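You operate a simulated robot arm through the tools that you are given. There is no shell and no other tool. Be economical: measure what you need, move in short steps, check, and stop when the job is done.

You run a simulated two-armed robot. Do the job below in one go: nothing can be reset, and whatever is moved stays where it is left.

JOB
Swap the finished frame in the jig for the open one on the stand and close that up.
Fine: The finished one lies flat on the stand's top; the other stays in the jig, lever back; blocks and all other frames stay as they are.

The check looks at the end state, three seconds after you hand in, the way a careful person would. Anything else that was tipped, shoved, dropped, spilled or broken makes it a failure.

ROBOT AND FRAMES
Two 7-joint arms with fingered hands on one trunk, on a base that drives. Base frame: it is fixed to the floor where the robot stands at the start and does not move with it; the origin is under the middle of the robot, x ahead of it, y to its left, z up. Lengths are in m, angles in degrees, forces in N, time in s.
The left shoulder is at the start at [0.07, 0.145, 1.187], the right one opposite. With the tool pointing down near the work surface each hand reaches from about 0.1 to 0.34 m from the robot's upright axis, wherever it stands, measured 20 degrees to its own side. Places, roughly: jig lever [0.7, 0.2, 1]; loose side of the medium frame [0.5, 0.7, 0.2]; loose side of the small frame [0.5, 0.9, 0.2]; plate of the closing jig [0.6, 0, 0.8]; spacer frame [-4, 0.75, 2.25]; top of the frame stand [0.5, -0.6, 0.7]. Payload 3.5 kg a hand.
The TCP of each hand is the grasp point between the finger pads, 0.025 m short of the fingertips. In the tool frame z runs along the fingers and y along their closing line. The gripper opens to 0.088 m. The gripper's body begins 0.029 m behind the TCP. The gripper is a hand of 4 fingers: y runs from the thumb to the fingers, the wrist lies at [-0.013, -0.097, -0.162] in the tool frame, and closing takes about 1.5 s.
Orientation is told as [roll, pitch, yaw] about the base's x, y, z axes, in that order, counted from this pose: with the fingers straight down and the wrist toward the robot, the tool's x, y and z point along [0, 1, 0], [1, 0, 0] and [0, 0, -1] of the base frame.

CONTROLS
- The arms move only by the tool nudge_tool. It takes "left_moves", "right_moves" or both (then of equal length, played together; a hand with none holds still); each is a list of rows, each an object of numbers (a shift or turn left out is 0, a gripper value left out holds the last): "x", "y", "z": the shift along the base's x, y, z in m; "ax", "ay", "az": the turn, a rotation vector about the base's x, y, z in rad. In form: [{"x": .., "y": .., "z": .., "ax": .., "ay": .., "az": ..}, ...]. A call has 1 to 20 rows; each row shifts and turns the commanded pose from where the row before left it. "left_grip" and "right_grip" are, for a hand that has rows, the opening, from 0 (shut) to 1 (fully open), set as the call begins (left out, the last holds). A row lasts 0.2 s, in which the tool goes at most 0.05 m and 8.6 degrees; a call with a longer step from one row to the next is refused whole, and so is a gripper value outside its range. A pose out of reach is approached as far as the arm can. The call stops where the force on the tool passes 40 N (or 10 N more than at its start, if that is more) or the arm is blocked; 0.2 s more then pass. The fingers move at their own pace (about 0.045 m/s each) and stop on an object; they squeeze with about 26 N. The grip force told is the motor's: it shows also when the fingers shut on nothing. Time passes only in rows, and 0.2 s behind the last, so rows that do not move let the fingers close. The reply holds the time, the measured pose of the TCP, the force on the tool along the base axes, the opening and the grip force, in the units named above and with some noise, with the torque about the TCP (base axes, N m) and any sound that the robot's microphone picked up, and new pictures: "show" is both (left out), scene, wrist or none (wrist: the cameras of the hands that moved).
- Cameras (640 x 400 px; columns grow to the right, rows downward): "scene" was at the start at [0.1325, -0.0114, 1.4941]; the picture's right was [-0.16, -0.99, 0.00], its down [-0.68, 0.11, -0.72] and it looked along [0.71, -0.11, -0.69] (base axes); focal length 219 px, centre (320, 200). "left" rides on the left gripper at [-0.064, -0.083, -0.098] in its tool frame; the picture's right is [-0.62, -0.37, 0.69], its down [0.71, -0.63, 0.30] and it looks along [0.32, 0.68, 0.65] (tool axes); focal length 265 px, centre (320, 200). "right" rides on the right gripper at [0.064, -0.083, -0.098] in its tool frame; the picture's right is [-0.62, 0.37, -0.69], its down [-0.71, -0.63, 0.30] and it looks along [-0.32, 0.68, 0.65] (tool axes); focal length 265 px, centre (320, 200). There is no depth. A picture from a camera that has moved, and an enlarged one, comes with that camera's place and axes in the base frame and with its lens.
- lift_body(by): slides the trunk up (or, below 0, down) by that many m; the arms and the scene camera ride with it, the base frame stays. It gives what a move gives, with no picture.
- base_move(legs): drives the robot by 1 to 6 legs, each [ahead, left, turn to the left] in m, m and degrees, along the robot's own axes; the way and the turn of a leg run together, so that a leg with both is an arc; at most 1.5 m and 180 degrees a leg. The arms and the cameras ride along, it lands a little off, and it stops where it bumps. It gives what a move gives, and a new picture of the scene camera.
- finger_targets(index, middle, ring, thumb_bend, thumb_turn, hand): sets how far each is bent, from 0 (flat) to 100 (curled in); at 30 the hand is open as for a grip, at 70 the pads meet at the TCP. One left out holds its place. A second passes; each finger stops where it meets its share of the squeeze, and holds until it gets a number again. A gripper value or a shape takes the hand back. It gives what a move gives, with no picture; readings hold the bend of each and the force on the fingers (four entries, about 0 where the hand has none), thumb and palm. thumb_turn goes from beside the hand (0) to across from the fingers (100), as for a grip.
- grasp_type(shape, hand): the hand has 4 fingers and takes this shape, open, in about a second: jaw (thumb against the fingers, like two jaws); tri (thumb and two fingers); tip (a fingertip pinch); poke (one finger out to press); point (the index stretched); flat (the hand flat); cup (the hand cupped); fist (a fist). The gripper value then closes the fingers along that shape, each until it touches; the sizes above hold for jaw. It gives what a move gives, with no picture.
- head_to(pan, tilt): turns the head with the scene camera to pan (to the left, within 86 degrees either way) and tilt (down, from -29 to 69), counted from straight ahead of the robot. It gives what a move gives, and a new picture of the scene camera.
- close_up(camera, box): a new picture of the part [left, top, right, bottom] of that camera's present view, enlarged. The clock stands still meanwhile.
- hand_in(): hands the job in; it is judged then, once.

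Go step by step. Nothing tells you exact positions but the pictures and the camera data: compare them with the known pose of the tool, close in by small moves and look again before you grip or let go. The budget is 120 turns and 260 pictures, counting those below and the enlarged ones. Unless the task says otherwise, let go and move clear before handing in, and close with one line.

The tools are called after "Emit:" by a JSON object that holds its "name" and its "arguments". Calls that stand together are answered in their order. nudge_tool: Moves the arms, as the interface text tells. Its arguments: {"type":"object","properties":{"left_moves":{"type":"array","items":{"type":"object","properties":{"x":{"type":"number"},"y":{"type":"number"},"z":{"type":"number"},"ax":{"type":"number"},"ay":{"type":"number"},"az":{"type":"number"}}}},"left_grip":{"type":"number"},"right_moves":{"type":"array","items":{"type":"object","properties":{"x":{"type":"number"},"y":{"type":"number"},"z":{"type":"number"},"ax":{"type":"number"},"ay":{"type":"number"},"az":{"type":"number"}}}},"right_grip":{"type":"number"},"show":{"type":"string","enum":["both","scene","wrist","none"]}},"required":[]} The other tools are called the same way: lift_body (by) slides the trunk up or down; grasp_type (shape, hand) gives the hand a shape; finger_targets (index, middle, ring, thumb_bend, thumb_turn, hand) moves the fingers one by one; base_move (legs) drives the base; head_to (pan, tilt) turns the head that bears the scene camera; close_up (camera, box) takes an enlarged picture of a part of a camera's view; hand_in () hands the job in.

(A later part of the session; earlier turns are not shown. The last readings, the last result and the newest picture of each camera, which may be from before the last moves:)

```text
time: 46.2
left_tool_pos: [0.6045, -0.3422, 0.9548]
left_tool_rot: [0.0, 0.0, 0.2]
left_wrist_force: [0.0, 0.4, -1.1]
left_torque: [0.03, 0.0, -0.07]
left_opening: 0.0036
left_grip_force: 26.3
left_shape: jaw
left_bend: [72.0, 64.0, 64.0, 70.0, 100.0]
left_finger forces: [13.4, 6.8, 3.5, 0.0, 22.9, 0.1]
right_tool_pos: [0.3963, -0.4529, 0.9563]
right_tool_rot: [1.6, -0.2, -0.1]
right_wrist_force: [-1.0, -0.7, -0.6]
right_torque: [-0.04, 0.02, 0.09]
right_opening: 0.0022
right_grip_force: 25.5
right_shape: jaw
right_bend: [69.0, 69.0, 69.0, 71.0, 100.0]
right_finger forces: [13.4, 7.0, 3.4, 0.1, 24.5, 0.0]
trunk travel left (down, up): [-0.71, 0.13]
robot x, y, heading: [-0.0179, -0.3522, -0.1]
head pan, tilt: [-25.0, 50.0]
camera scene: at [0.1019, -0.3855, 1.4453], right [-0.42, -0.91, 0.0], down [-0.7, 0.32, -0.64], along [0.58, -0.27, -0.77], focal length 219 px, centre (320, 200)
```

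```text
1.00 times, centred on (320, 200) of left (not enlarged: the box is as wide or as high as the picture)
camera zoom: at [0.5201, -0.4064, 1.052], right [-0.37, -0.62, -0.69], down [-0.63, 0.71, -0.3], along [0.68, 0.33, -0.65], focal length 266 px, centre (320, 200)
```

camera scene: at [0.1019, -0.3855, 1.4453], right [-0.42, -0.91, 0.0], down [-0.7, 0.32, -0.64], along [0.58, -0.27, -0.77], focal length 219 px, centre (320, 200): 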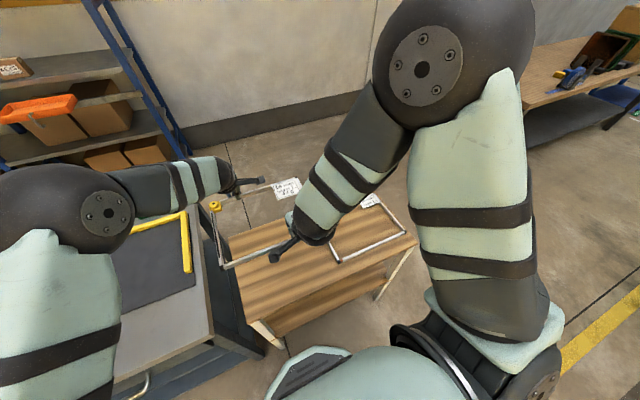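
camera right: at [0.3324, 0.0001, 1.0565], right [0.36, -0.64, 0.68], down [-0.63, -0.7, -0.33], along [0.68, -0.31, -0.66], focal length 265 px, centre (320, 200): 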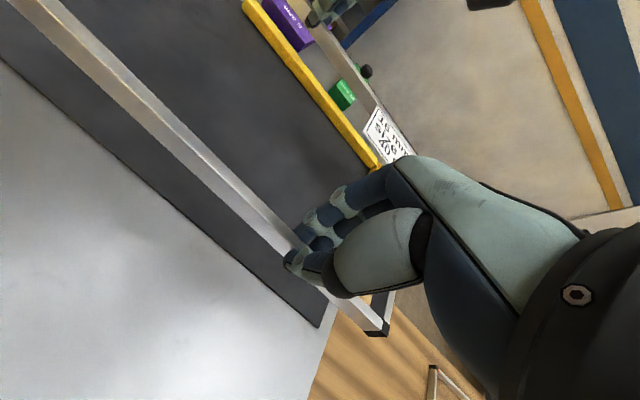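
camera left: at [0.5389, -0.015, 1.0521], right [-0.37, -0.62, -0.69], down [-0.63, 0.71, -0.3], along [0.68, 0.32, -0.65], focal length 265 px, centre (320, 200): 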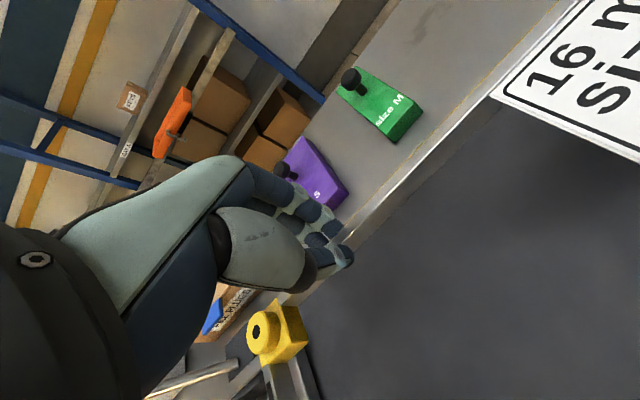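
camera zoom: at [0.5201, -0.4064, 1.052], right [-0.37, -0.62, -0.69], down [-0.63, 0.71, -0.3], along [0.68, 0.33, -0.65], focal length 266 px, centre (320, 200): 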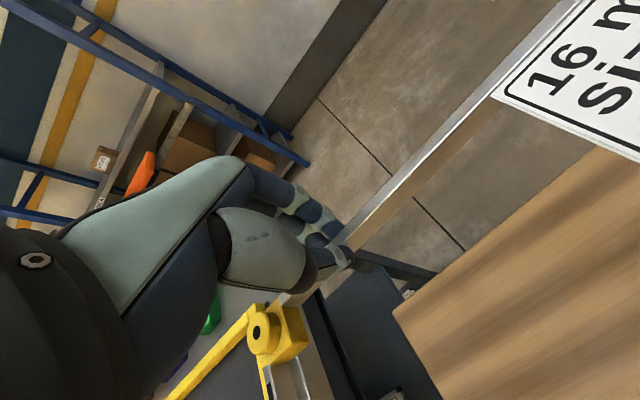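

Stand top is z≈0.726, its left edge y≈-0.255, back edge x≈0.622, and the open frame's left edge y≈-0.574. I shift both hands 3 cm back and 1.2 cm right, then lower with the trunk.

Emit:
{"name": "nudge_tool", "arguments": {"left_moves": [{"x": -0.01, "y": -0.004}, {"x": -0.01, "y": -0.004}, {"x": -0.01, "y": -0.004}, {}], "right_moves": [{"x": -0.01, "y": -0.004}, {"x": -0.01, "y": -0.004}, {"x": -0.01, "y": -0.004}, {}], "show": "none"}}

Emit:
{"name": "lift_body", "arguments": {"by": -0.12}}

Emit:
{"name": "close_up", "arguments": {"camera": "scene", "box": [160, 120, 460, 360]}}

Emit:
{"name": "close_up", "arguments": {"camera": "right", "box": [0, 0, 639, 399]}}

```text
time: 47.2
left_tool_pos: [0.5749, -0.3552, 0.9559]
left_tool_rot: [0.0, -0.1, 0.4]
left_wrist_force: [8.1, 4.3, 0.0]
left_torque: [0.05, -0.16, -0.06]
left_opening: 0.0033
left_grip_force: 26.1
left_shape: jaw
left_bend: [72.0, 64.0, 63.0, 70.0, 100.0]
left_finger forces: [16.2, 8.5, 4.2, 0.1, 21.8, 0.0]
right_tool_pos: [0.3679, -0.4633, 0.9544]
right_tool_rot: [1.6, 0.2, -0.2]
right_wrist_force: [-6.0, -3.1, -0.8]
right_torque: [-0.05, 0.13, 0.05]
right_opening: 0.0022
right_grip_force: 26.1
right_shape: jaw
right_bend: [70.0, 69.0, 69.0, 71.0, 100.0]
right_finger forces: [12.5, 6.2, 2.9, 0.0, 28.8, 0.1]
right hand out of reach, approached as far as the arm can: row 3
trunk travel left (down, up): [-0.71, 0.13]
robot x, y, heading: [-0.0184, -0.3534, 0.0]
head pan, tilt: [-25.0, 50.0]
```

```text
time: 48.8
left_tool_pos: [0.5736, -0.3557, 0.835]
left_tool_rot: [0.0, -0.1, 0.4]
left_wrist_force: [9.7, 4.8, -0.4]
left_torque: [0.09, -0.25, -0.06]
left_opening: 0.0036
left_grip_force: 26.2
left_shape: jaw
left_bend: [72.0, 63.0, 63.0, 70.0, 100.0]
left_finger forces: [17.1, 9.3, 4.5, 0.0, 20.7, 0.0]
right_tool_pos: [0.3677, -0.4641, 0.8355]
right_tool_rot: [1.6, -0.1, -0.1]
right_wrist_force: [-9.8, -5.3, 0.0]
right_torque: [-0.08, 0.18, 0.07]
right_opening: 0.0023
right_grip_force: 26.1
right_shape: jaw
right_bend: [70.0, 70.0, 70.0, 71.0, 100.0]
right_finger forces: [11.7, 5.4, 2.5, 0.1, 29.6, 0.0]
trunk travel left (down, up): [-0.59, 0.25]
robot x, y, heading: [-0.0203, -0.3522, 0.1]
head pan, tilt: [-25.0, 50.0]
```

```text
1.67 times, centred on (310, 240) of scene
camera zoom: at [0.1016, -0.3853, 1.3253], right [-0.42, -0.91, 0.0], down [-0.7, 0.32, -0.64], along [0.58, -0.27, -0.77], focal length 366 px, centre (337, 133)
```

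zoom: 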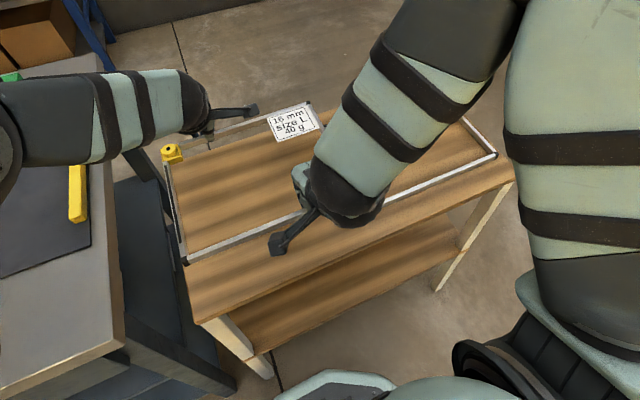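

```text
1.00 times, centred on (320, 200) of right (not enlarged: the box is as wide or as high as the picture)
camera zoom: at [0.2865, -0.403, 0.9357], right [0.37, -0.64, 0.67], down [-0.63, -0.7, -0.32], along [0.68, -0.31, -0.66], focal length 266 px, centre (320, 200)
```

zoom: 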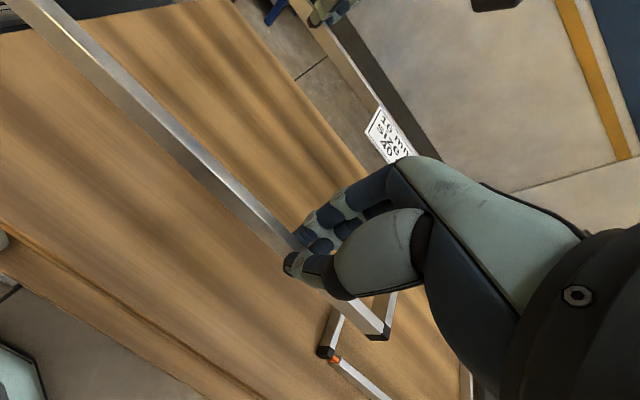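

The near limit of the right arm put a slight squeeze on the frame; I relieve it by 3 mm, recentre by 5 mm to the left, and lower to about 2 cm above the top.

Emit:
{"name": "nudge_tool", "arguments": {"left_moves": [{"x": 0.0015, "y": 0.003}, {"x": 0.0015, "y": 0.003}, {}], "right_moves": [{"y": 0.0025}, {"y": 0.0025}, {}], "show": "none"}}

Emit:
{"name": "lift_body", "arguments": {"by": -0.05}}

Emit:
{"name": "close_up", "arguments": {"camera": "right", "box": [0, 0, 639, 399]}}

Emit:
{"name": "close_up", "arguments": {"camera": "left", "box": [0, 0, 639, 399]}}

```text
time: 49.5
left_tool_pos: [0.576, -0.3497, 0.8345]
left_tool_rot: [0.1, 0.2, 0.1]
left_wrist_force: [2.1, 1.3, -0.6]
left_torque: [0.04, -0.06, -0.07]
left_opening: 0.0036
left_grip_force: 25.8
left_shape: jaw
left_bend: [72.0, 64.0, 63.0, 70.0, 100.0]
left_finger forces: [14.8, 7.6, 3.7, 0.0, 23.5, 0.1]
right_tool_pos: [0.3696, -0.4583, 0.8359]
right_tool_rot: [1.7, -0.1, -0.2]
right_wrist_force: [-1.7, -1.8, -0.7]
right_torque: [-0.02, 0.06, 0.08]
right_opening: 0.002
right_grip_force: 25.8
right_shape: jaw
right_bend: [70.0, 70.0, 70.0, 71.0, 100.0]
right_finger forces: [14.0, 6.9, 3.2, 0.0, 26.9, 0.1]
trunk travel left (down, up): [-0.59, 0.25]
robot x, y, heading: [-0.0214, -0.3584, 0.2]
head pan, tilt: [-25.0, 50.0]
```

```text
time: 50.5
left_tool_pos: [0.5767, -0.3501, 0.7848]
left_tool_rot: [0.0, 0.1, 0.2]
left_wrist_force: [-1.9, -0.6, -1.2]
left_torque: [-0.03, -0.02, -0.09]
left_opening: 0.0038
left_grip_force: 26.0
left_shape: jaw
left_bend: [72.0, 64.0, 63.0, 70.0, 100.0]
left_finger forces: [13.7, 7.3, 3.3, 0.1, 25.6, 0.0]
right_tool_pos: [0.3689, -0.4591, 0.7862]
right_tool_rot: [1.7, 0.0, 0.0]
right_wrist_force: [1.1, 1.1, 0.2]
right_torque: [0.03, 0.0, 0.07]
right_opening: 0.0022
right_grip_force: 25.9
right_shape: jaw
right_bend: [70.0, 69.0, 70.0, 71.0, 100.0]
right_finger forces: [14.7, 7.3, 3.9, 0.1, 24.5, 0.0]
trunk travel left (down, up): [-0.54, 0.3]
robot x, y, heading: [-0.0196, -0.3586, -0.1]
head pan, tilt: [-25.0, 50.0]
```

```text
1.00 times, centred on (320, 200) of right (not enlarged: the box is as wide or as high as the picture)
camera zoom: at [0.2868, -0.3976, 0.886], right [0.37, -0.64, 0.67], down [-0.63, -0.7, -0.33], along [0.68, -0.31, -0.66], focal length 266 px, centre (320, 200)
```

zoom: 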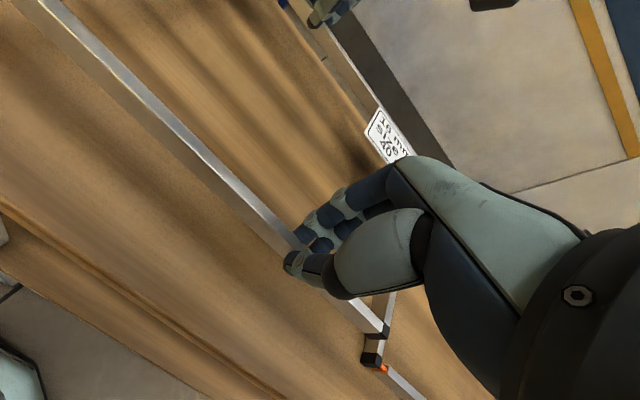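

```text
1.00 times, centred on (320, 200) of left (not enlarged: the box is as wide or as high as the picture)
camera zoom: at [0.493, -0.4128, 0.8824], right [-0.37, -0.62, -0.69], down [-0.63, 0.71, -0.3], along [0.68, 0.33, -0.65], focal length 266 px, centre (320, 200)
```

zoom: 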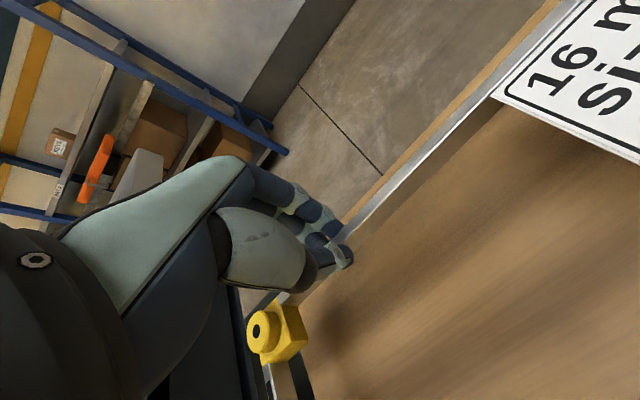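

The corner clearance toward the open frame is small; I enlarge there.

Emit:
{"name": "close_up", "arguments": {"camera": "right", "box": [320, 280, 440, 399]}}

Emit:
{"name": "close_up", "arguments": {"camera": "left", "box": [200, 270, 340, 399]}}

```text
3.36 times, centred on (380, 340) of right
camera zoom: at [0.2868, -0.3976, 0.886], right [0.37, -0.64, 0.67], down [-0.63, -0.7, -0.33], along [0.68, -0.31, -0.66], focal length 892 px, centre (118, -269)
```

zoom: 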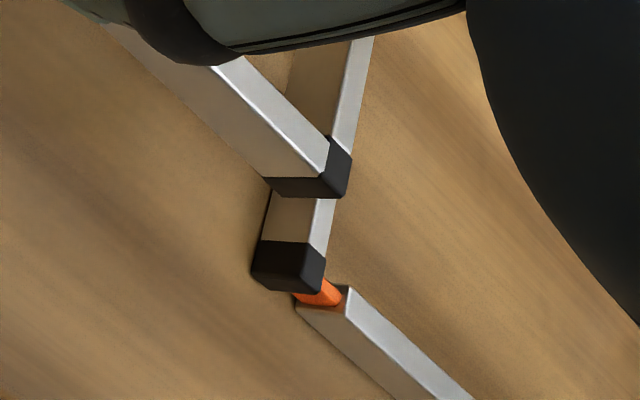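

```text
3.10 times, centred on (270, 334) of left
camera zoom: at [0.493, -0.4128, 0.8824], right [-0.37, -0.62, -0.69], down [-0.63, 0.71, -0.3], along [0.68, 0.33, -0.65], focal length 823 px, centre (475, -217)
```

zoom: 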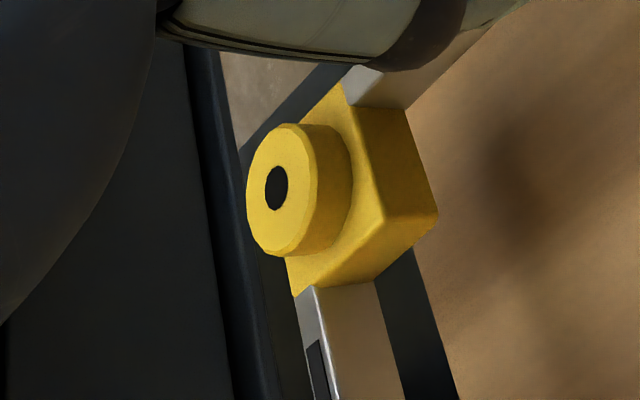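

Careful reading gives 24 mm clearance to the open frame but only 9 mm to the stand's left edge. I shift 7 mm right and lower both hands gently.

Emit:
{"name": "nudge_tool", "arguments": {"left_moves": [{"y": -0.0035}, {"y": -0.0035}, {"z": -0.007}, {"z": -0.006}, {"z": -0.004}, {"z": -0.003}, {}], "right_moves": [{"y": -0.0035}, {"y": -0.0035}, {"z": -0.007}, {"z": -0.006}, {"z": -0.004}, {"z": -0.003}, {}], "show": "wrist"}}

```text
time: 52.1
left_tool_pos: [0.5765, -0.3559, 0.7656]
left_tool_rot: [0.0, 0.0, 0.2]
left_wrist_force: [-0.8, -0.6, 0.1]
left_torque: [0.02, 0.02, -0.06]
left_opening: 0.0033
left_grip_force: 25.6
left_shape: jaw
left_bend: [72.0, 64.0, 63.0, 70.0, 100.0]
left_finger forces: [14.2, 7.2, 3.2, 0.0, 25.5, 0.0]
right_tool_pos: [0.3689, -0.4671, 0.766]
right_tool_rot: [1.7, 0.0, -0.3]
right_wrist_force: [1.7, 1.3, -0.6]
right_torque: [-0.04, -0.02, 0.11]
right_opening: 0.0022
right_grip_force: 26.2
right_shape: jaw
right_bend: [70.0, 69.0, 70.0, 71.0, 100.0]
right_finger forces: [14.2, 7.5, 4.1, 0.0, 24.9, 0.0]
trunk travel left (down, up): [-0.54, 0.3]
robot x, y, heading: [-0.0229, -0.3561, 0.2]
head pan, tilt: [-25.0, 50.0]
camera right: at [0.2871, -0.4055, 0.866], right [0.37, -0.64, 0.67], down [-0.63, -0.7, -0.32], along [0.68, -0.31, -0.66], focal length 265 px, centre (320, 200)
camera left: at [0.4927, -0.4195, 0.8618], right [-0.37, -0.62, -0.69], down [-0.63, 0.71, -0.3], along [0.68, 0.33, -0.65], focal length 265 px, centre (320, 200)
```

right: 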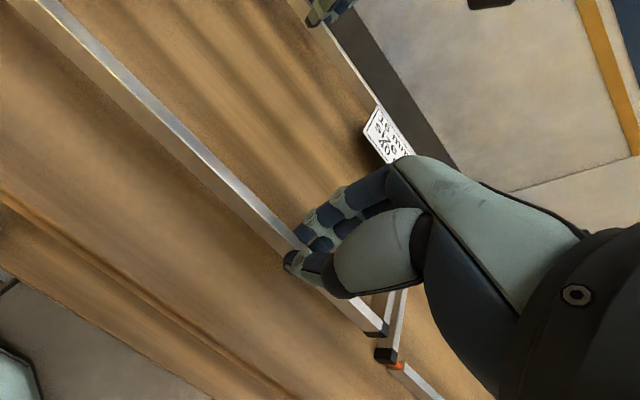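
left: 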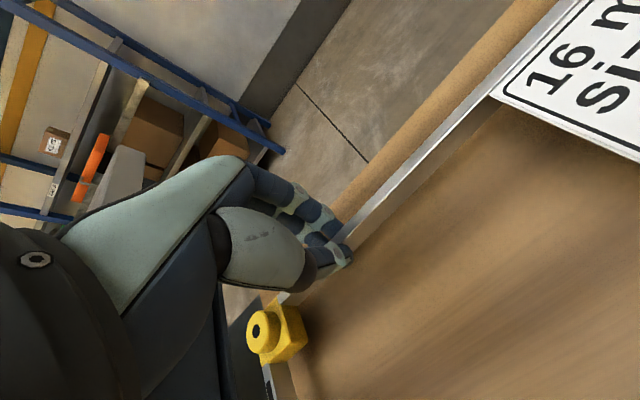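

Clear on both sides. I go on down in 2 mm steps until I feel the top.

Emit:
{"name": "nudge_tool", "arguments": {"left_moves": [{"z": -0.002}, {"z": -0.002}, {"z": -0.001}, {}], "right_moves": [{"z": -0.002}, {"z": -0.002}, {"z": -0.001}, {}], "show": "none"}}

Emit:
{"name": "nudge_tool", "arguments": {"left_moves": [{"z": -0.002}, {"z": -0.001}, {}], "right_moves": [{"z": -0.002}, {"z": -0.001}, {}], "show": "wrist"}}

```text
time: 53.1
left_tool_pos: [0.5774, -0.3573, 0.7615]
left_tool_rot: [0.0, 0.1, 0.2]
left_wrist_force: [-1.5, -1.3, -0.8]
left_torque: [0.01, -0.01, -0.1]
left_opening: 0.0036
left_grip_force: 25.3
left_shape: jaw
left_bend: [72.0, 64.0, 63.0, 70.0, 100.0]
left_finger forces: [14.0, 7.3, 3.4, 0.1, 25.9, 0.0]
right_tool_pos: [0.3676, -0.4667, 0.7609]
right_tool_rot: [1.7, 0.1, -0.3]
right_wrist_force: [1.0, -0.1, -0.6]
right_torque: [0.04, -0.01, 0.06]
right_opening: 0.0026
right_grip_force: 25.8
right_shape: jaw
right_bend: [70.0, 69.0, 70.0, 71.0, 100.0]
right_finger forces: [14.6, 7.5, 4.0, 0.1, 24.8, 0.0]
trunk travel left (down, up): [-0.54, 0.3]
robot x, y, heading: [-0.0171, -0.3548, 0.1]
head pan, tilt: [-25.0, 50.0]
```

```text
time: 53.9
left_tool_pos: [0.5763, -0.3566, 0.7575]
left_tool_rot: [0.0, 0.1, 0.2]
left_wrist_force: [-1.9, -0.9, -0.9]
left_torque: [-0.02, -0.02, -0.08]
left_opening: 0.0035
left_grip_force: 25.1
left_shape: jaw
left_bend: [72.0, 64.0, 63.0, 70.0, 100.0]
left_finger forces: [13.7, 7.3, 3.5, 0.0, 26.1, 0.1]
right_tool_pos: [0.3689, -0.4666, 0.7579]
right_tool_rot: [1.6, -0.1, -0.3]
right_wrist_force: [1.0, 0.8, 0.4]
right_torque: [-0.02, -0.04, 0.09]
right_opening: 0.0022
right_grip_force: 25.5
right_shape: jaw
right_bend: [70.0, 69.0, 70.0, 71.0, 100.0]
right_finger forces: [14.8, 7.5, 3.7, 0.1, 24.3, 0.1]
trunk travel left (down, up): [-0.54, 0.3]
robot x, y, heading: [-0.0186, -0.3569, 0.3]
head pan, tilt: [-25.0, 50.0]
camera right: at [0.2867, -0.4044, 0.8579], right [0.37, -0.64, 0.67], down [-0.63, -0.7, -0.33], along [0.68, -0.31, -0.66], focal length 265 px, centre (320, 200)
camera left: at [0.4933, -0.4199, 0.8542], right [-0.37, -0.62, -0.69], down [-0.63, 0.71, -0.3], along [0.68, 0.33, -0.65], focal length 265 px, centre (320, 200)
```

right: 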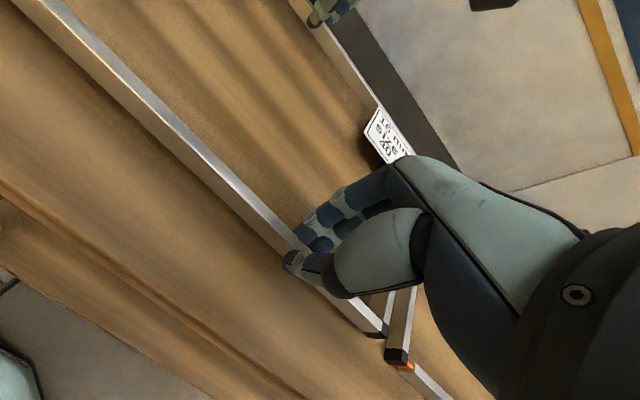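
left: 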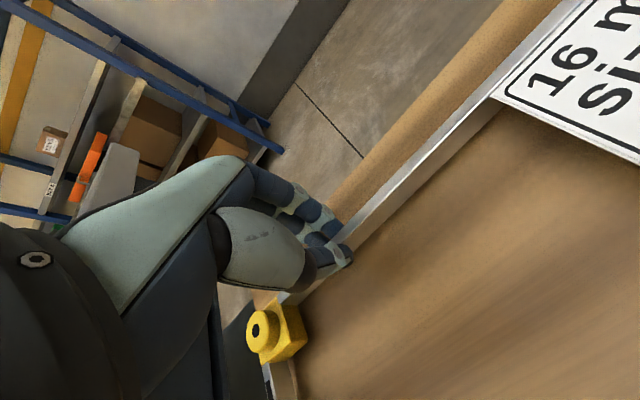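

No contact yet; I continue down.

Emit:
{"name": "nudge_tool", "arguments": {"left_moves": [{"z": -0.002}, {"z": -0.002}, {}], "right_moves": [{"z": -0.002}, {"z": -0.002}, {}], "show": "none"}}

Emit:
{"name": "nudge_tool", "arguments": {"left_moves": [{"z": -0.002}, {"z": -0.001}, {}], "right_moves": [{"z": -0.002}, {"z": -0.001}, {}], "show": "wrist"}}

```text
time: 54.7
left_tool_pos: [0.5766, -0.3566, 0.7539]
left_tool_rot: [0.0, 0.1, 0.2]
left_wrist_force: [-1.9, -1.6, -0.6]
left_torque: [-0.02, 0.0, -0.1]
left_opening: 0.0036
left_grip_force: 25.7
left_shape: jaw
left_bend: [72.0, 64.0, 63.0, 70.0, 100.0]
left_finger forces: [13.5, 7.1, 3.3, 0.0, 26.2, 0.0]
right_tool_pos: [0.3689, -0.4653, 0.7523]
right_tool_rot: [1.6, 0.0, -0.2]
right_wrist_force: [2.2, 1.4, -1.7]
right_torque: [0.02, -0.04, 0.05]
right_opening: 0.0023
right_grip_force: 26.3
right_shape: jaw
right_bend: [69.0, 69.0, 70.0, 71.0, 100.0]
right_finger forces: [14.8, 7.6, 4.1, 0.0, 24.3, 0.0]
trunk travel left (down, up): [-0.54, 0.3]
robot x, y, heading: [-0.018, -0.3535, 0.2]
head pan, tilt: [-25.0, 50.0]
```

```text
time: 55.5
left_tool_pos: [0.5779, -0.3553, 0.7514]
left_tool_rot: [-0.1, 0.0, 0.2]
left_wrist_force: [-3.0, -1.6, 0.0]
left_torque: [-0.02, 0.06, -0.09]
left_opening: 0.0035
left_grip_force: 26.7
left_shape: jaw
left_bend: [72.0, 64.0, 63.0, 70.0, 100.0]
left_finger forces: [13.4, 7.1, 3.2, 0.0, 26.6, 0.0]
right_tool_pos: [0.3682, -0.466, 0.7513]
right_tool_rot: [1.7, -0.1, -0.2]
right_wrist_force: [3.5, 0.5, 3.2]
right_torque: [0.0, -0.08, 0.09]
right_opening: 0.0026
right_grip_force: 25.9
right_shape: jaw
right_bend: [69.0, 69.0, 70.0, 72.0, 100.0]
right_finger forces: [15.5, 8.2, 4.4, 0.0, 24.5, 0.0]
trunk travel left (down, up): [-0.54, 0.3]
robot x, y, heading: [-0.0189, -0.3519, -0.1]
head pan, tilt: [-25.0, 50.0]
camera right: at [0.2862, -0.4049, 0.8511], right [0.36, -0.64, 0.68], down [-0.63, -0.7, -0.33], along [0.68, -0.31, -0.66], focal length 265 px, centre (320, 200)
camera left: at [0.4929, -0.4193, 0.8477], right [-0.37, -0.62, -0.69], down [-0.63, 0.71, -0.3], along [0.68, 0.33, -0.65], focal length 265 px, centre (320, 200)
```

right: 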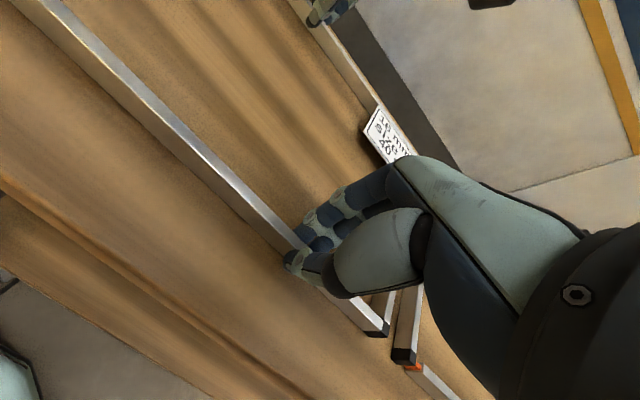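
left: 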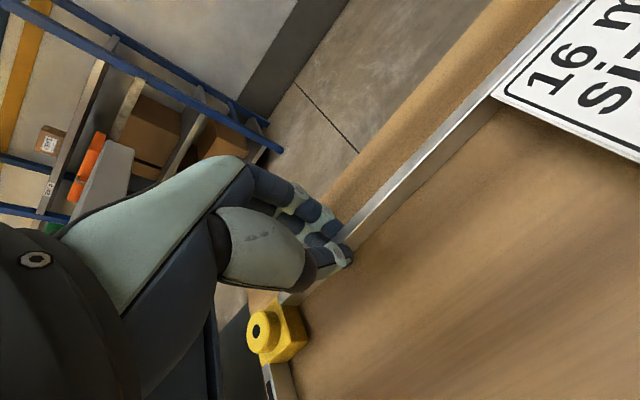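

First contact shows on the right hand. One more 2 mm, then I open both hands.

Emit:
{"name": "nudge_tool", "arguments": {"left_moves": [{"z": -0.002}, {}], "right_moves": [{"z": -0.001}, {}], "show": "none"}}

Emit:
{"name": "nudge_tool", "arguments": {"left_moves": [{}, {}, {}, {}, {}, {}], "right_moves": [{}, {}, {}, {}, {}, {}], "left_grip": 1, "right_grip": 1, "show": "wrist"}}

```text
time: 56.1
left_tool_pos: [0.5772, -0.357, 0.7514]
left_tool_rot: [0.1, -0.1, 0.2]
left_wrist_force: [-4.0, -0.3, 5.8]
left_torque: [0.0, 0.05, -0.11]
left_opening: 0.0037
left_grip_force: 25.9
left_shape: jaw
left_bend: [72.0, 64.0, 64.0, 70.0, 100.0]
left_finger forces: [13.6, 7.0, 3.2, 0.1, 27.9, 0.0]
right_tool_pos: [0.367, -0.4648, 0.7503]
right_tool_rot: [1.6, -0.3, -0.2]
right_wrist_force: [6.1, 0.0, 9.9]
right_torque: [-0.01, -0.13, 0.07]
right_opening: 0.0026
right_grip_force: 26.3
right_shape: jaw
right_bend: [69.0, 69.0, 69.0, 72.0, 100.0]
right_finger forces: [16.7, 9.1, 4.5, 0.0, 24.4, 0.1]
trunk travel left (down, up): [-0.54, 0.3]
robot x, y, heading: [-0.02, -0.3577, 0.3]
head pan, tilt: [-25.0, 50.0]
```

```text
time: 57.5
left_tool_pos: [0.578, -0.3563, 0.7486]
left_tool_rot: [0.0, 0.0, 0.2]
left_wrist_force: [0.1, -0.5, 0.5]
left_torque: [0.0, -0.03, -0.03]
left_opening: 0.0875
left_grip_force: 0.0
left_shape: jaw
left_bend: [30.0, 30.0, 30.0, 30.0, 98.0]
left_finger forces: [0.0, 0.1, 0.0, 0.0, 0.0, 0.0]
right_tool_pos: [0.367, -0.4674, 0.7489]
right_tool_rot: [1.5, -0.1, -0.2]
right_wrist_force: [0.5, 0.9, 0.1]
right_torque: [0.03, 0.01, 0.0]
right_opening: 0.0877
right_grip_force: 0.1
right_shape: jaw
right_bend: [30.0, 30.0, 30.0, 30.0, 98.0]
right_finger forces: [0.0, 0.1, 0.0, 0.0, 0.0, 0.1]
trunk travel left (down, up): [-0.54, 0.3]
robot x, y, heading: [-0.022, -0.3569, 0.1]
head pan, tilt: [-25.0, 50.0]
camera right: at [0.2861, -0.405, 0.8496], right [0.37, -0.64, 0.67], down [-0.63, -0.7, -0.33], along [0.68, -0.31, -0.66], focal length 265 px, centre (320, 200)
camera left: at [0.4939, -0.4198, 0.8457], right [-0.37, -0.62, -0.69], down [-0.63, 0.71, -0.3], along [0.68, 0.33, -0.65], focal length 265 px, centre (320, 200)
```

right: 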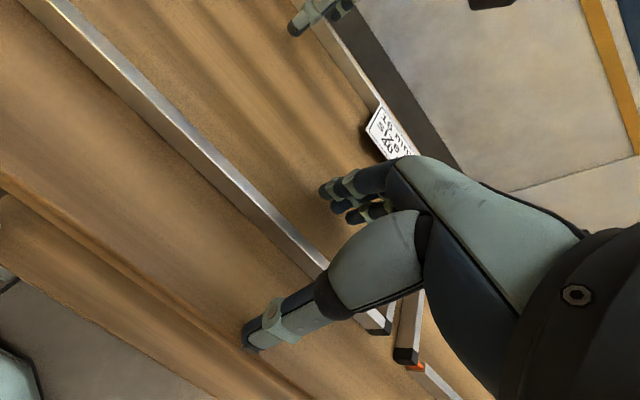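
left: 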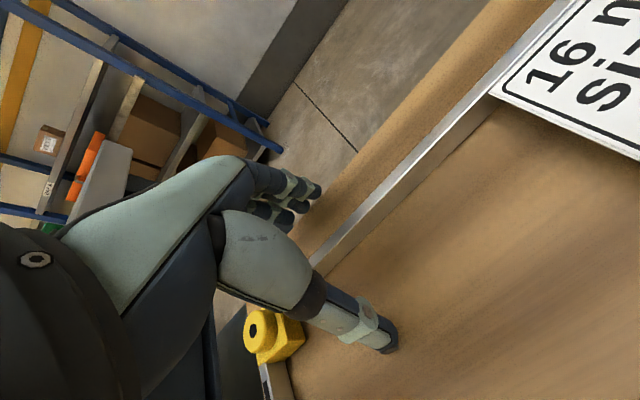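

The finished frame rests flat on the stand. I raise the trunk clear, then drive over to the open frame.

Emit:
{"name": "lift_body", "arguments": {"by": 0.15}}

Emit:
{"name": "base_move", "arguments": {"legs": [[0.0, -0.29, 0]]}}

Emit:
{"name": "head_to", "arguments": {"pan": 0, "tilt": 50}}

```text
time: 59.2
left_tool_pos: [0.5767, -0.3575, 0.8977]
left_tool_rot: [0.0, 0.1, 0.1]
left_wrist_force: [-0.1, 0.1, -0.6]
left_torque: [0.0, 0.0, 0.01]
left_opening: 0.0877
left_grip_force: 0.0
left_shape: jaw
left_bend: [30.0, 30.0, 30.0, 30.0, 98.0]
left_finger forces: [0.0, 0.0, 0.0, 0.1, 0.0, 0.0]
right_tool_pos: [0.3671, -0.4672, 0.8986]
right_tool_rot: [1.6, -0.1, -0.2]
right_wrist_force: [-0.7, 0.4, -0.6]
right_torque: [0.0, -0.01, -0.01]
right_opening: 0.0875
right_grip_force: 0.1
right_shape: jaw
right_bend: [30.0, 30.0, 30.0, 30.0, 98.0]
right_finger forces: [0.1, 0.1, 0.1, 0.0, 0.0, 0.0]
trunk travel left (down, up): [-0.69, 0.15]
robot x, y, heading: [-0.0201, -0.3525, 0.2]
head pan, tilt: [-25.0, 50.0]
```

```text
time: 61.2
left_tool_pos: [0.5783, -0.6473, 0.8988]
left_tool_rot: [0.1, 0.1, 0.0]
left_wrist_force: [0.7, -0.5, -0.2]
left_torque: [0.01, 0.02, 0.01]
left_opening: 0.0876
left_grip_force: 0.0
left_shape: jaw
left_bend: [30.0, 30.0, 30.0, 30.0, 98.0]
left_finger forces: [0.0, 0.0, 0.0, 0.1, 0.0, 0.1]
right_tool_pos: [0.3677, -0.7566, 0.9004]
right_tool_rot: [1.5, 0.0, -0.4]
right_wrist_force: [0.6, 1.0, 0.4]
right_torque: [0.0, -0.01, 0.01]
right_opening: 0.0878
right_grip_force: 0.0
right_shape: jaw
right_bend: [30.0, 30.0, 30.0, 30.0, 98.0]
right_finger forces: [0.0, 0.1, 0.0, 0.1, 0.0, 0.1]
trunk travel left (down, up): [-0.69, 0.15]
robot x, y, heading: [-0.0195, -0.6448, -0.2]
head pan, tilt: [-25.0, 50.0]
camera scene: at [0.1021, -0.6741, 1.4253], right [-0.42, -0.91, 0.0], down [-0.69, 0.32, -0.64], along [0.58, -0.27, -0.77], focal length 219 px, centre (320, 200)
```

scene: 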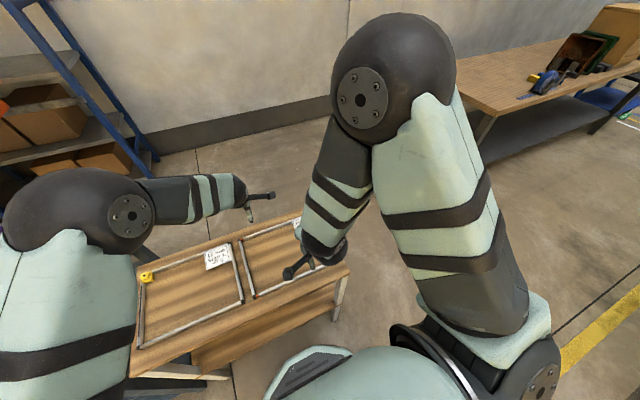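

```text
time: 62.1
left_tool_pos: [0.5772, -0.6491, 0.8994]
left_tool_rot: [0.0, 0.0, 0.0]
left_wrist_force: [-0.3, 0.0, 0.3]
left_torque: [-0.03, 0.01, 0.0]
left_opening: 0.0874
left_grip_force: 0.1
left_shape: jaw
left_bend: [30.0, 30.0, 30.0, 30.0, 98.0]
left_finger forces: [0.1, 0.0, 0.0, 0.1, 0.1, 0.0]
right_tool_pos: [0.3666, -0.7571, 0.899]
right_tool_rot: [1.6, 0.0, -0.4]
right_wrist_force: [0.5, -0.1, -0.3]
right_torque: [-0.03, -0.06, 0.0]
right_opening: 0.0875
right_grip_force: 0.0
right_shape: jaw
right_bend: [30.0, 30.0, 30.0, 30.0, 98.0]
right_finger forces: [0.0, 0.0, 0.1, 0.1, 0.0, 0.0]
trunk travel left (down, up): [-0.69, 0.15]
robot x, y, heading: [-0.0216, -0.6413, 0.1]
head pan, tilt: [0.0, 50.0]
camera scene: at [0.1093, -0.6422, 1.4253], right [0.0, -1.0, 0.0], down [-0.77, 0.0, -0.64], along [0.64, 0.0, -0.77], focal length 219 px, centre (320, 200)
```

scene: 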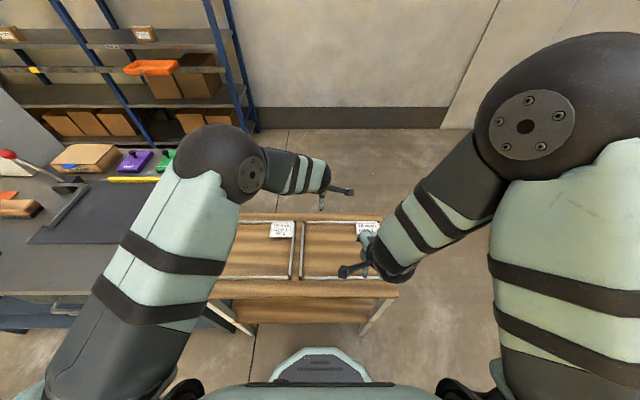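

Emit:
{"name": "close_up", "arguments": {"camera": "scene", "box": [200, 200, 400, 325]}}

Emit:
{"name": "close_up", "arguments": {"camera": "right", "box": [0, 0, 639, 399]}}

Emit:
{"name": "close_up", "arguments": {"camera": "left", "box": [0, 0, 639, 399]}}

```text
3.20 times, centred on (300, 262) of scene
camera zoom: at [0.1093, -0.6422, 1.4253], right [0.0, -1.0, 0.0], down [-0.77, 0.0, -0.64], along [0.64, 0.0, -0.77], focal length 702 px, centre (384, 0)
```

zoom: 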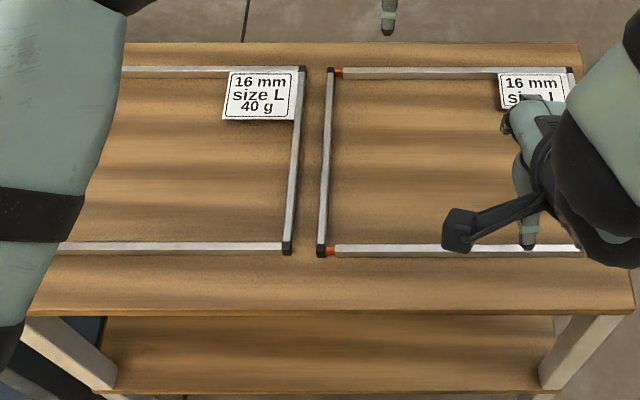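

```text
1.00 times, centred on (320, 200) of right (not enlarged: the box is as wide or as high as the picture)
camera zoom: at [0.2863, -0.6951, 0.9996], right [0.36, -0.64, 0.68], down [-0.63, -0.7, -0.33], along [0.68, -0.31, -0.66], focal length 266 px, centre (320, 200)
```

zoom: 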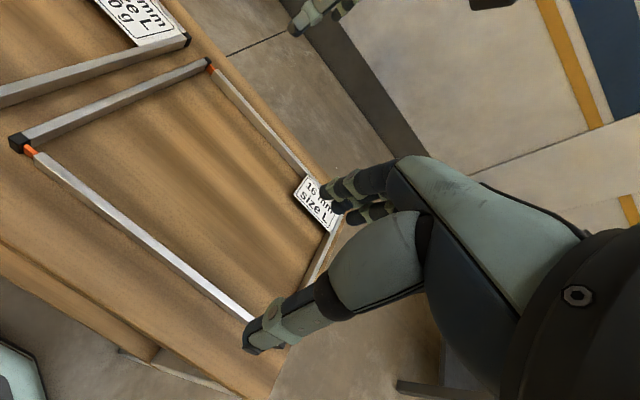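

```text
1.00 times, centred on (320, 200) of left (not enlarged: the box is as wide or as high as the picture)
camera zoom: at [0.4942, -0.7106, 0.9958], right [-0.37, -0.62, -0.69], down [-0.63, 0.71, -0.3], along [0.68, 0.32, -0.65], focal length 266 px, centre (320, 200)
```

zoom: 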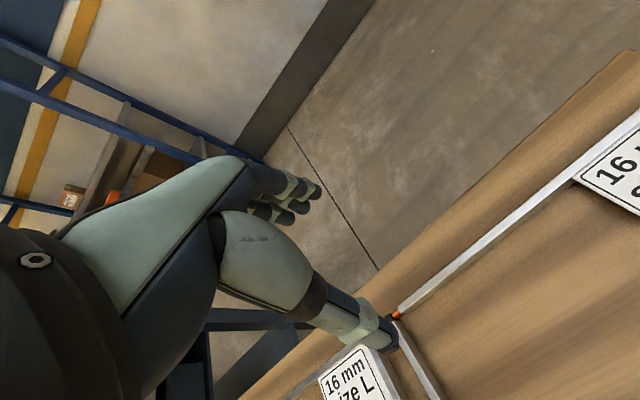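

The open frame has its near bar at x≈0.364, far bar at x≈0.573, spanning y -0.576 to -0.867 with the loose side (orange gaps ~1 cm) on the left. I align both hands and lower most of the way.

Emit:
{"name": "nudge_tool", "arguments": {"left_moves": [{"x": -0.002, "y": -0.008}, {"x": -0.002, "y": -0.006}, {}], "right_moves": [{"x": -0.001, "y": -0.006}, {"x": -0.001, "y": -0.006}, {}], "show": "none"}}

Emit:
{"name": "lift_body", "arguments": {"by": -0.11}}

Emit:
{"name": "close_up", "arguments": {"camera": "right", "box": [0, 0, 639, 399]}}

Emit:
{"name": "close_up", "arguments": {"camera": "left", "box": [0, 0, 639, 399]}}

```text
time: 62.9
left_tool_pos: [0.5747, -0.6604, 0.8977]
left_tool_rot: [0.1, 0.0, 0.0]
left_wrist_force: [-0.3, 0.2, 0.2]
left_torque: [0.02, 0.01, 0.01]
left_opening: 0.0881
left_grip_force: 0.0
left_shape: jaw
left_bend: [30.0, 30.0, 30.0, 30.0, 98.0]
left_finger forces: [0.1, 0.0, 0.0, 0.0, 0.1, 0.1]
right_tool_pos: [0.3661, -0.7685, 0.9008]
right_tool_rot: [1.6, 0.0, -0.4]
right_wrist_force: [-0.2, -0.3, 0.2]
right_torque: [-0.02, 0.0, 0.03]
right_opening: 0.0873
right_grip_force: 0.0
right_shape: jaw
right_bend: [30.0, 30.0, 30.0, 30.0, 98.0]
right_finger forces: [0.0, 0.1, 0.1, 0.0, 0.0, 0.1]
trunk travel left (down, up): [-0.69, 0.15]
robot x, y, heading: [-0.0166, -0.6419, 0.2]
head pan, tilt: [0.0, 50.0]
```

```text
time: 64.3
left_tool_pos: [0.5732, -0.6619, 0.7897]
left_tool_rot: [0.0, 0.0, 0.0]
left_wrist_force: [0.5, 0.6, -0.2]
left_torque: [-0.01, 0.03, 0.01]
left_opening: 0.0876
left_grip_force: 0.1
left_shape: jaw
left_bend: [30.0, 30.0, 30.0, 30.0, 98.0]
left_finger forces: [0.1, 0.1, 0.0, 0.0, 0.0, 0.1]
right_tool_pos: [0.3647, -0.7674, 0.7887]
right_tool_rot: [1.6, 0.0, -0.4]
right_wrist_force: [0.2, 0.2, -0.6]
right_torque: [-0.05, 0.0, 0.0]
right_opening: 0.0878
right_grip_force: 0.1
right_shape: jaw
right_bend: [30.0, 30.0, 30.0, 30.0, 98.0]
right_finger forces: [0.1, 0.0, 0.0, 0.0, 0.0, 0.1]
trunk travel left (down, up): [-0.58, 0.26]
robot x, y, heading: [-0.0176, -0.639, 0.2]
head pan, tilt: [0.0, 50.0]
```

```text
1.00 times, centred on (320, 200) of right (not enlarged: the box is as wide or as high as the picture)
camera zoom: at [0.2841, -0.7069, 0.89], right [0.36, -0.64, 0.67], down [-0.63, -0.7, -0.33], along [0.68, -0.31, -0.66], focal length 266 px, centre (320, 200)
```

zoom: 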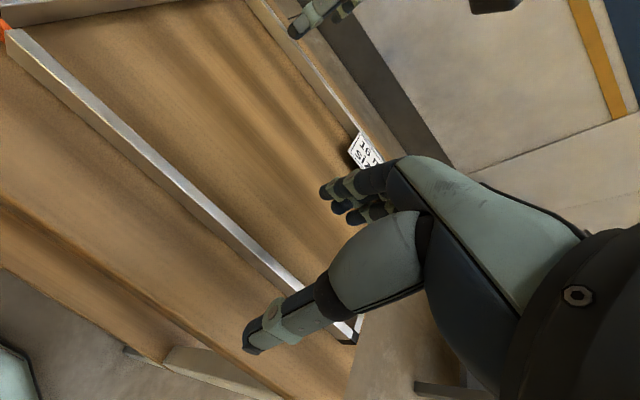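

```text
1.00 times, centred on (320, 200) of left (not enlarged: the box is as wide or as high as the picture)
camera zoom: at [0.4902, -0.7243, 0.8857], right [-0.37, -0.62, -0.69], down [-0.63, 0.71, -0.3], along [0.68, 0.32, -0.65], focal length 266 px, centre (320, 200)
```

zoom: 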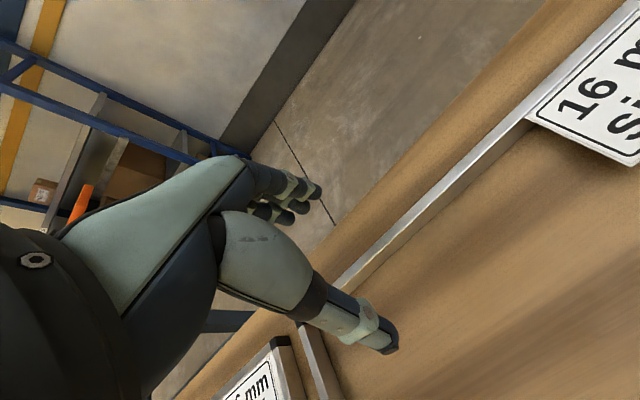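

Both bars lie between the fingers. I lower to gripping height and close both hands.

Emit:
{"name": "lift_body", "arguments": {"by": -0.037}}

Emit:
{"name": "nudge_tool", "arguments": {"left_moves": [{}, {}, {}, {}, {}, {}, {}, {}, {}], "right_moves": [{}, {}, {}, {}, {}, {}, {}, {}, {}], "left_grip": 0, "right_grip": 0, "show": "wrist"}}

```text
time: 65.1
left_tool_pos: [0.5747, -0.6617, 0.7515]
left_tool_rot: [0.0, 0.0, 0.1]
left_wrist_force: [-0.3, -0.8, -1.3]
left_torque: [-0.02, -0.04, -0.04]
left_opening: 0.0873
left_grip_force: 0.0
left_shape: jaw
left_bend: [30.0, 30.0, 30.0, 30.0, 98.0]
left_finger forces: [0.1, 0.0, 0.1, 0.0, 0.0, 0.0]
right_tool_pos: [0.3654, -0.7689, 0.7532]
right_tool_rot: [1.6, -0.1, -0.4]
right_wrist_force: [-0.2, -0.7, 0.6]
right_torque: [-0.01, -0.01, 0.0]
right_opening: 0.0874
right_grip_force: 0.0
right_shape: jaw
right_bend: [30.0, 30.0, 30.0, 30.0, 98.0]
right_finger forces: [0.1, 0.0, 0.0, 0.0, 0.0, 0.0]
trunk travel left (down, up): [-0.543, 0.297]
robot x, y, heading: [-0.0182, -0.6397, -0.0]
head pan, tilt: [0.0, 50.0]
```

```text
time: 67.1
left_tool_pos: [0.5747, -0.6623, 0.7512]
left_tool_rot: [0.0, 0.0, 0.1]
left_wrist_force: [-0.6, -0.1, 0.8]
left_torque: [0.0, -0.02, -0.05]
left_opening: 0.0031
left_grip_force: 25.8
left_shape: jaw
left_bend: [71.0, 68.0, 68.0, 72.0, 100.0]
left_finger forces: [13.3, 6.8, 3.3, 0.0, 22.9, 0.0]
right_tool_pos: [0.3653, -0.7682, 0.7528]
right_tool_rot: [1.6, -0.1, -0.3]
right_wrist_force: [-1.4, 0.5, 0.5]
right_torque: [0.0, -0.02, 0.06]
right_opening: 0.0016
right_grip_force: 25.8
right_shape: jaw
right_bend: [70.0, 70.0, 70.0, 72.0, 100.0]
right_finger forces: [13.1, 6.9, 3.3, 0.0, 23.9, 0.1]
trunk travel left (down, up): [-0.543, 0.297]
robot x, y, heading: [-0.0183, -0.6397, -0.1]
head pan, tilt: [0.0, 50.0]
camera right: at [0.2842, -0.7069, 0.8528], right [0.36, -0.64, 0.67], down [-0.63, -0.7, -0.32], along [0.68, -0.31, -0.66], focal length 265 px, centre (320, 200)
camera left: at [0.4903, -0.7243, 0.8485], right [-0.37, -0.62, -0.69], down [-0.63, 0.71, -0.3], along [0.68, 0.32, -0.65], focal length 265 px, centre (320, 200)
```

right: 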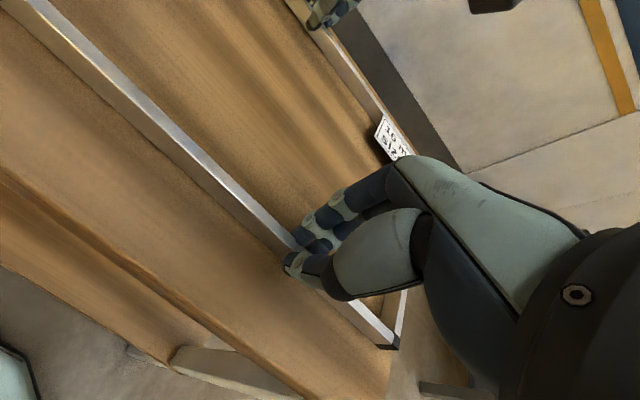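
left: 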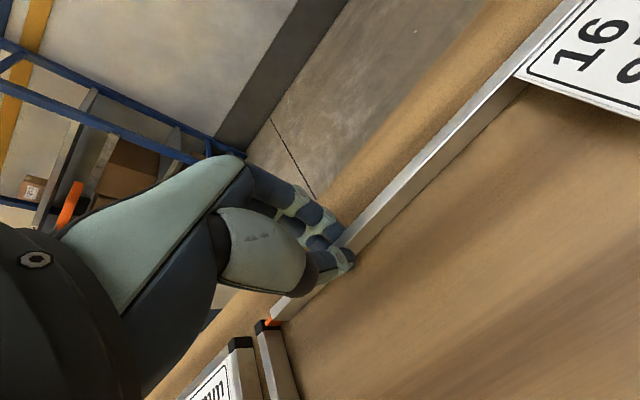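

Both hands grip the open frame's three-sided part. I lift a few centimetres and check the loose side stays on.

Emit:
{"name": "lift_body", "arguments": {"by": 0.04}}

Emit:
{"name": "close_up", "arguments": {"camera": "scene", "box": [200, 180, 400, 305]}}

Emit:
{"name": "close_up", "arguments": {"camera": "left", "box": [160, 240, 400, 399]}}

```text
time: 68.0
left_tool_pos: [0.5751, -0.6615, 0.7914]
left_tool_rot: [-0.1, 0.0, 0.0]
left_wrist_force: [0.4, 0.5, 0.1]
left_torque: [0.01, -0.02, -0.12]
left_opening: 0.0032
left_grip_force: 26.5
left_shape: jaw
left_bend: [71.0, 68.0, 68.0, 72.0, 100.0]
left_finger forces: [13.3, 6.9, 3.2, 0.0, 23.0, 0.1]
right_tool_pos: [0.3656, -0.768, 0.7923]
right_tool_rot: [1.6, 0.1, -0.5]
right_wrist_force: [0.3, -0.8, -1.6]
right_torque: [-0.03, 0.05, 0.03]
right_opening: 0.0018
right_grip_force: 26.1
right_shape: jaw
right_bend: [70.0, 70.0, 70.0, 72.0, 100.0]
right_finger forces: [13.2, 6.9, 3.2, 0.0, 23.9, 0.0]
trunk travel left (down, up): [-0.583, 0.257]
robot x, y, heading: [-0.0186, -0.647, 0.1]
head pan, tilt: [0.0, 50.0]
```

```text
3.20 times, centred on (300, 242) of scene
camera zoom: at [0.1098, -0.6425, 1.3183], right [0.0, -1.0, 0.0], down [-0.77, 0.0, -0.64], along [0.64, 0.0, -0.77], focal length 702 px, centre (384, 64)
```

zoom: 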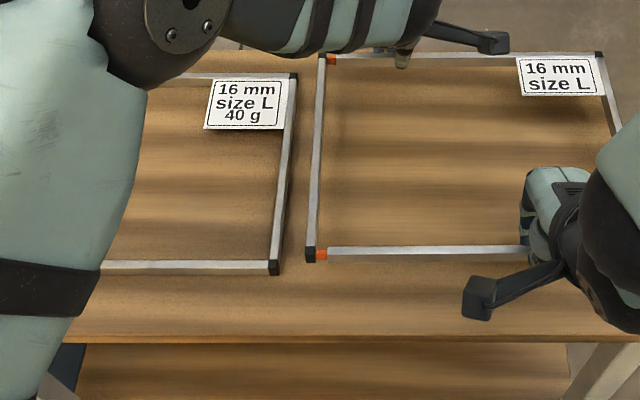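

```text
2.52 times, centred on (280, 320) of left
camera zoom: at [0.4906, -0.7244, 0.8883], right [-0.37, -0.62, -0.69], down [-0.63, 0.71, -0.3], along [0.68, 0.32, -0.65], focal length 668 px, centre (421, -101)
```

zoom: 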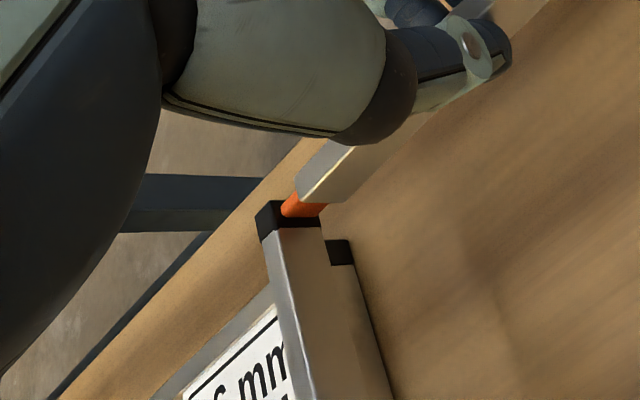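

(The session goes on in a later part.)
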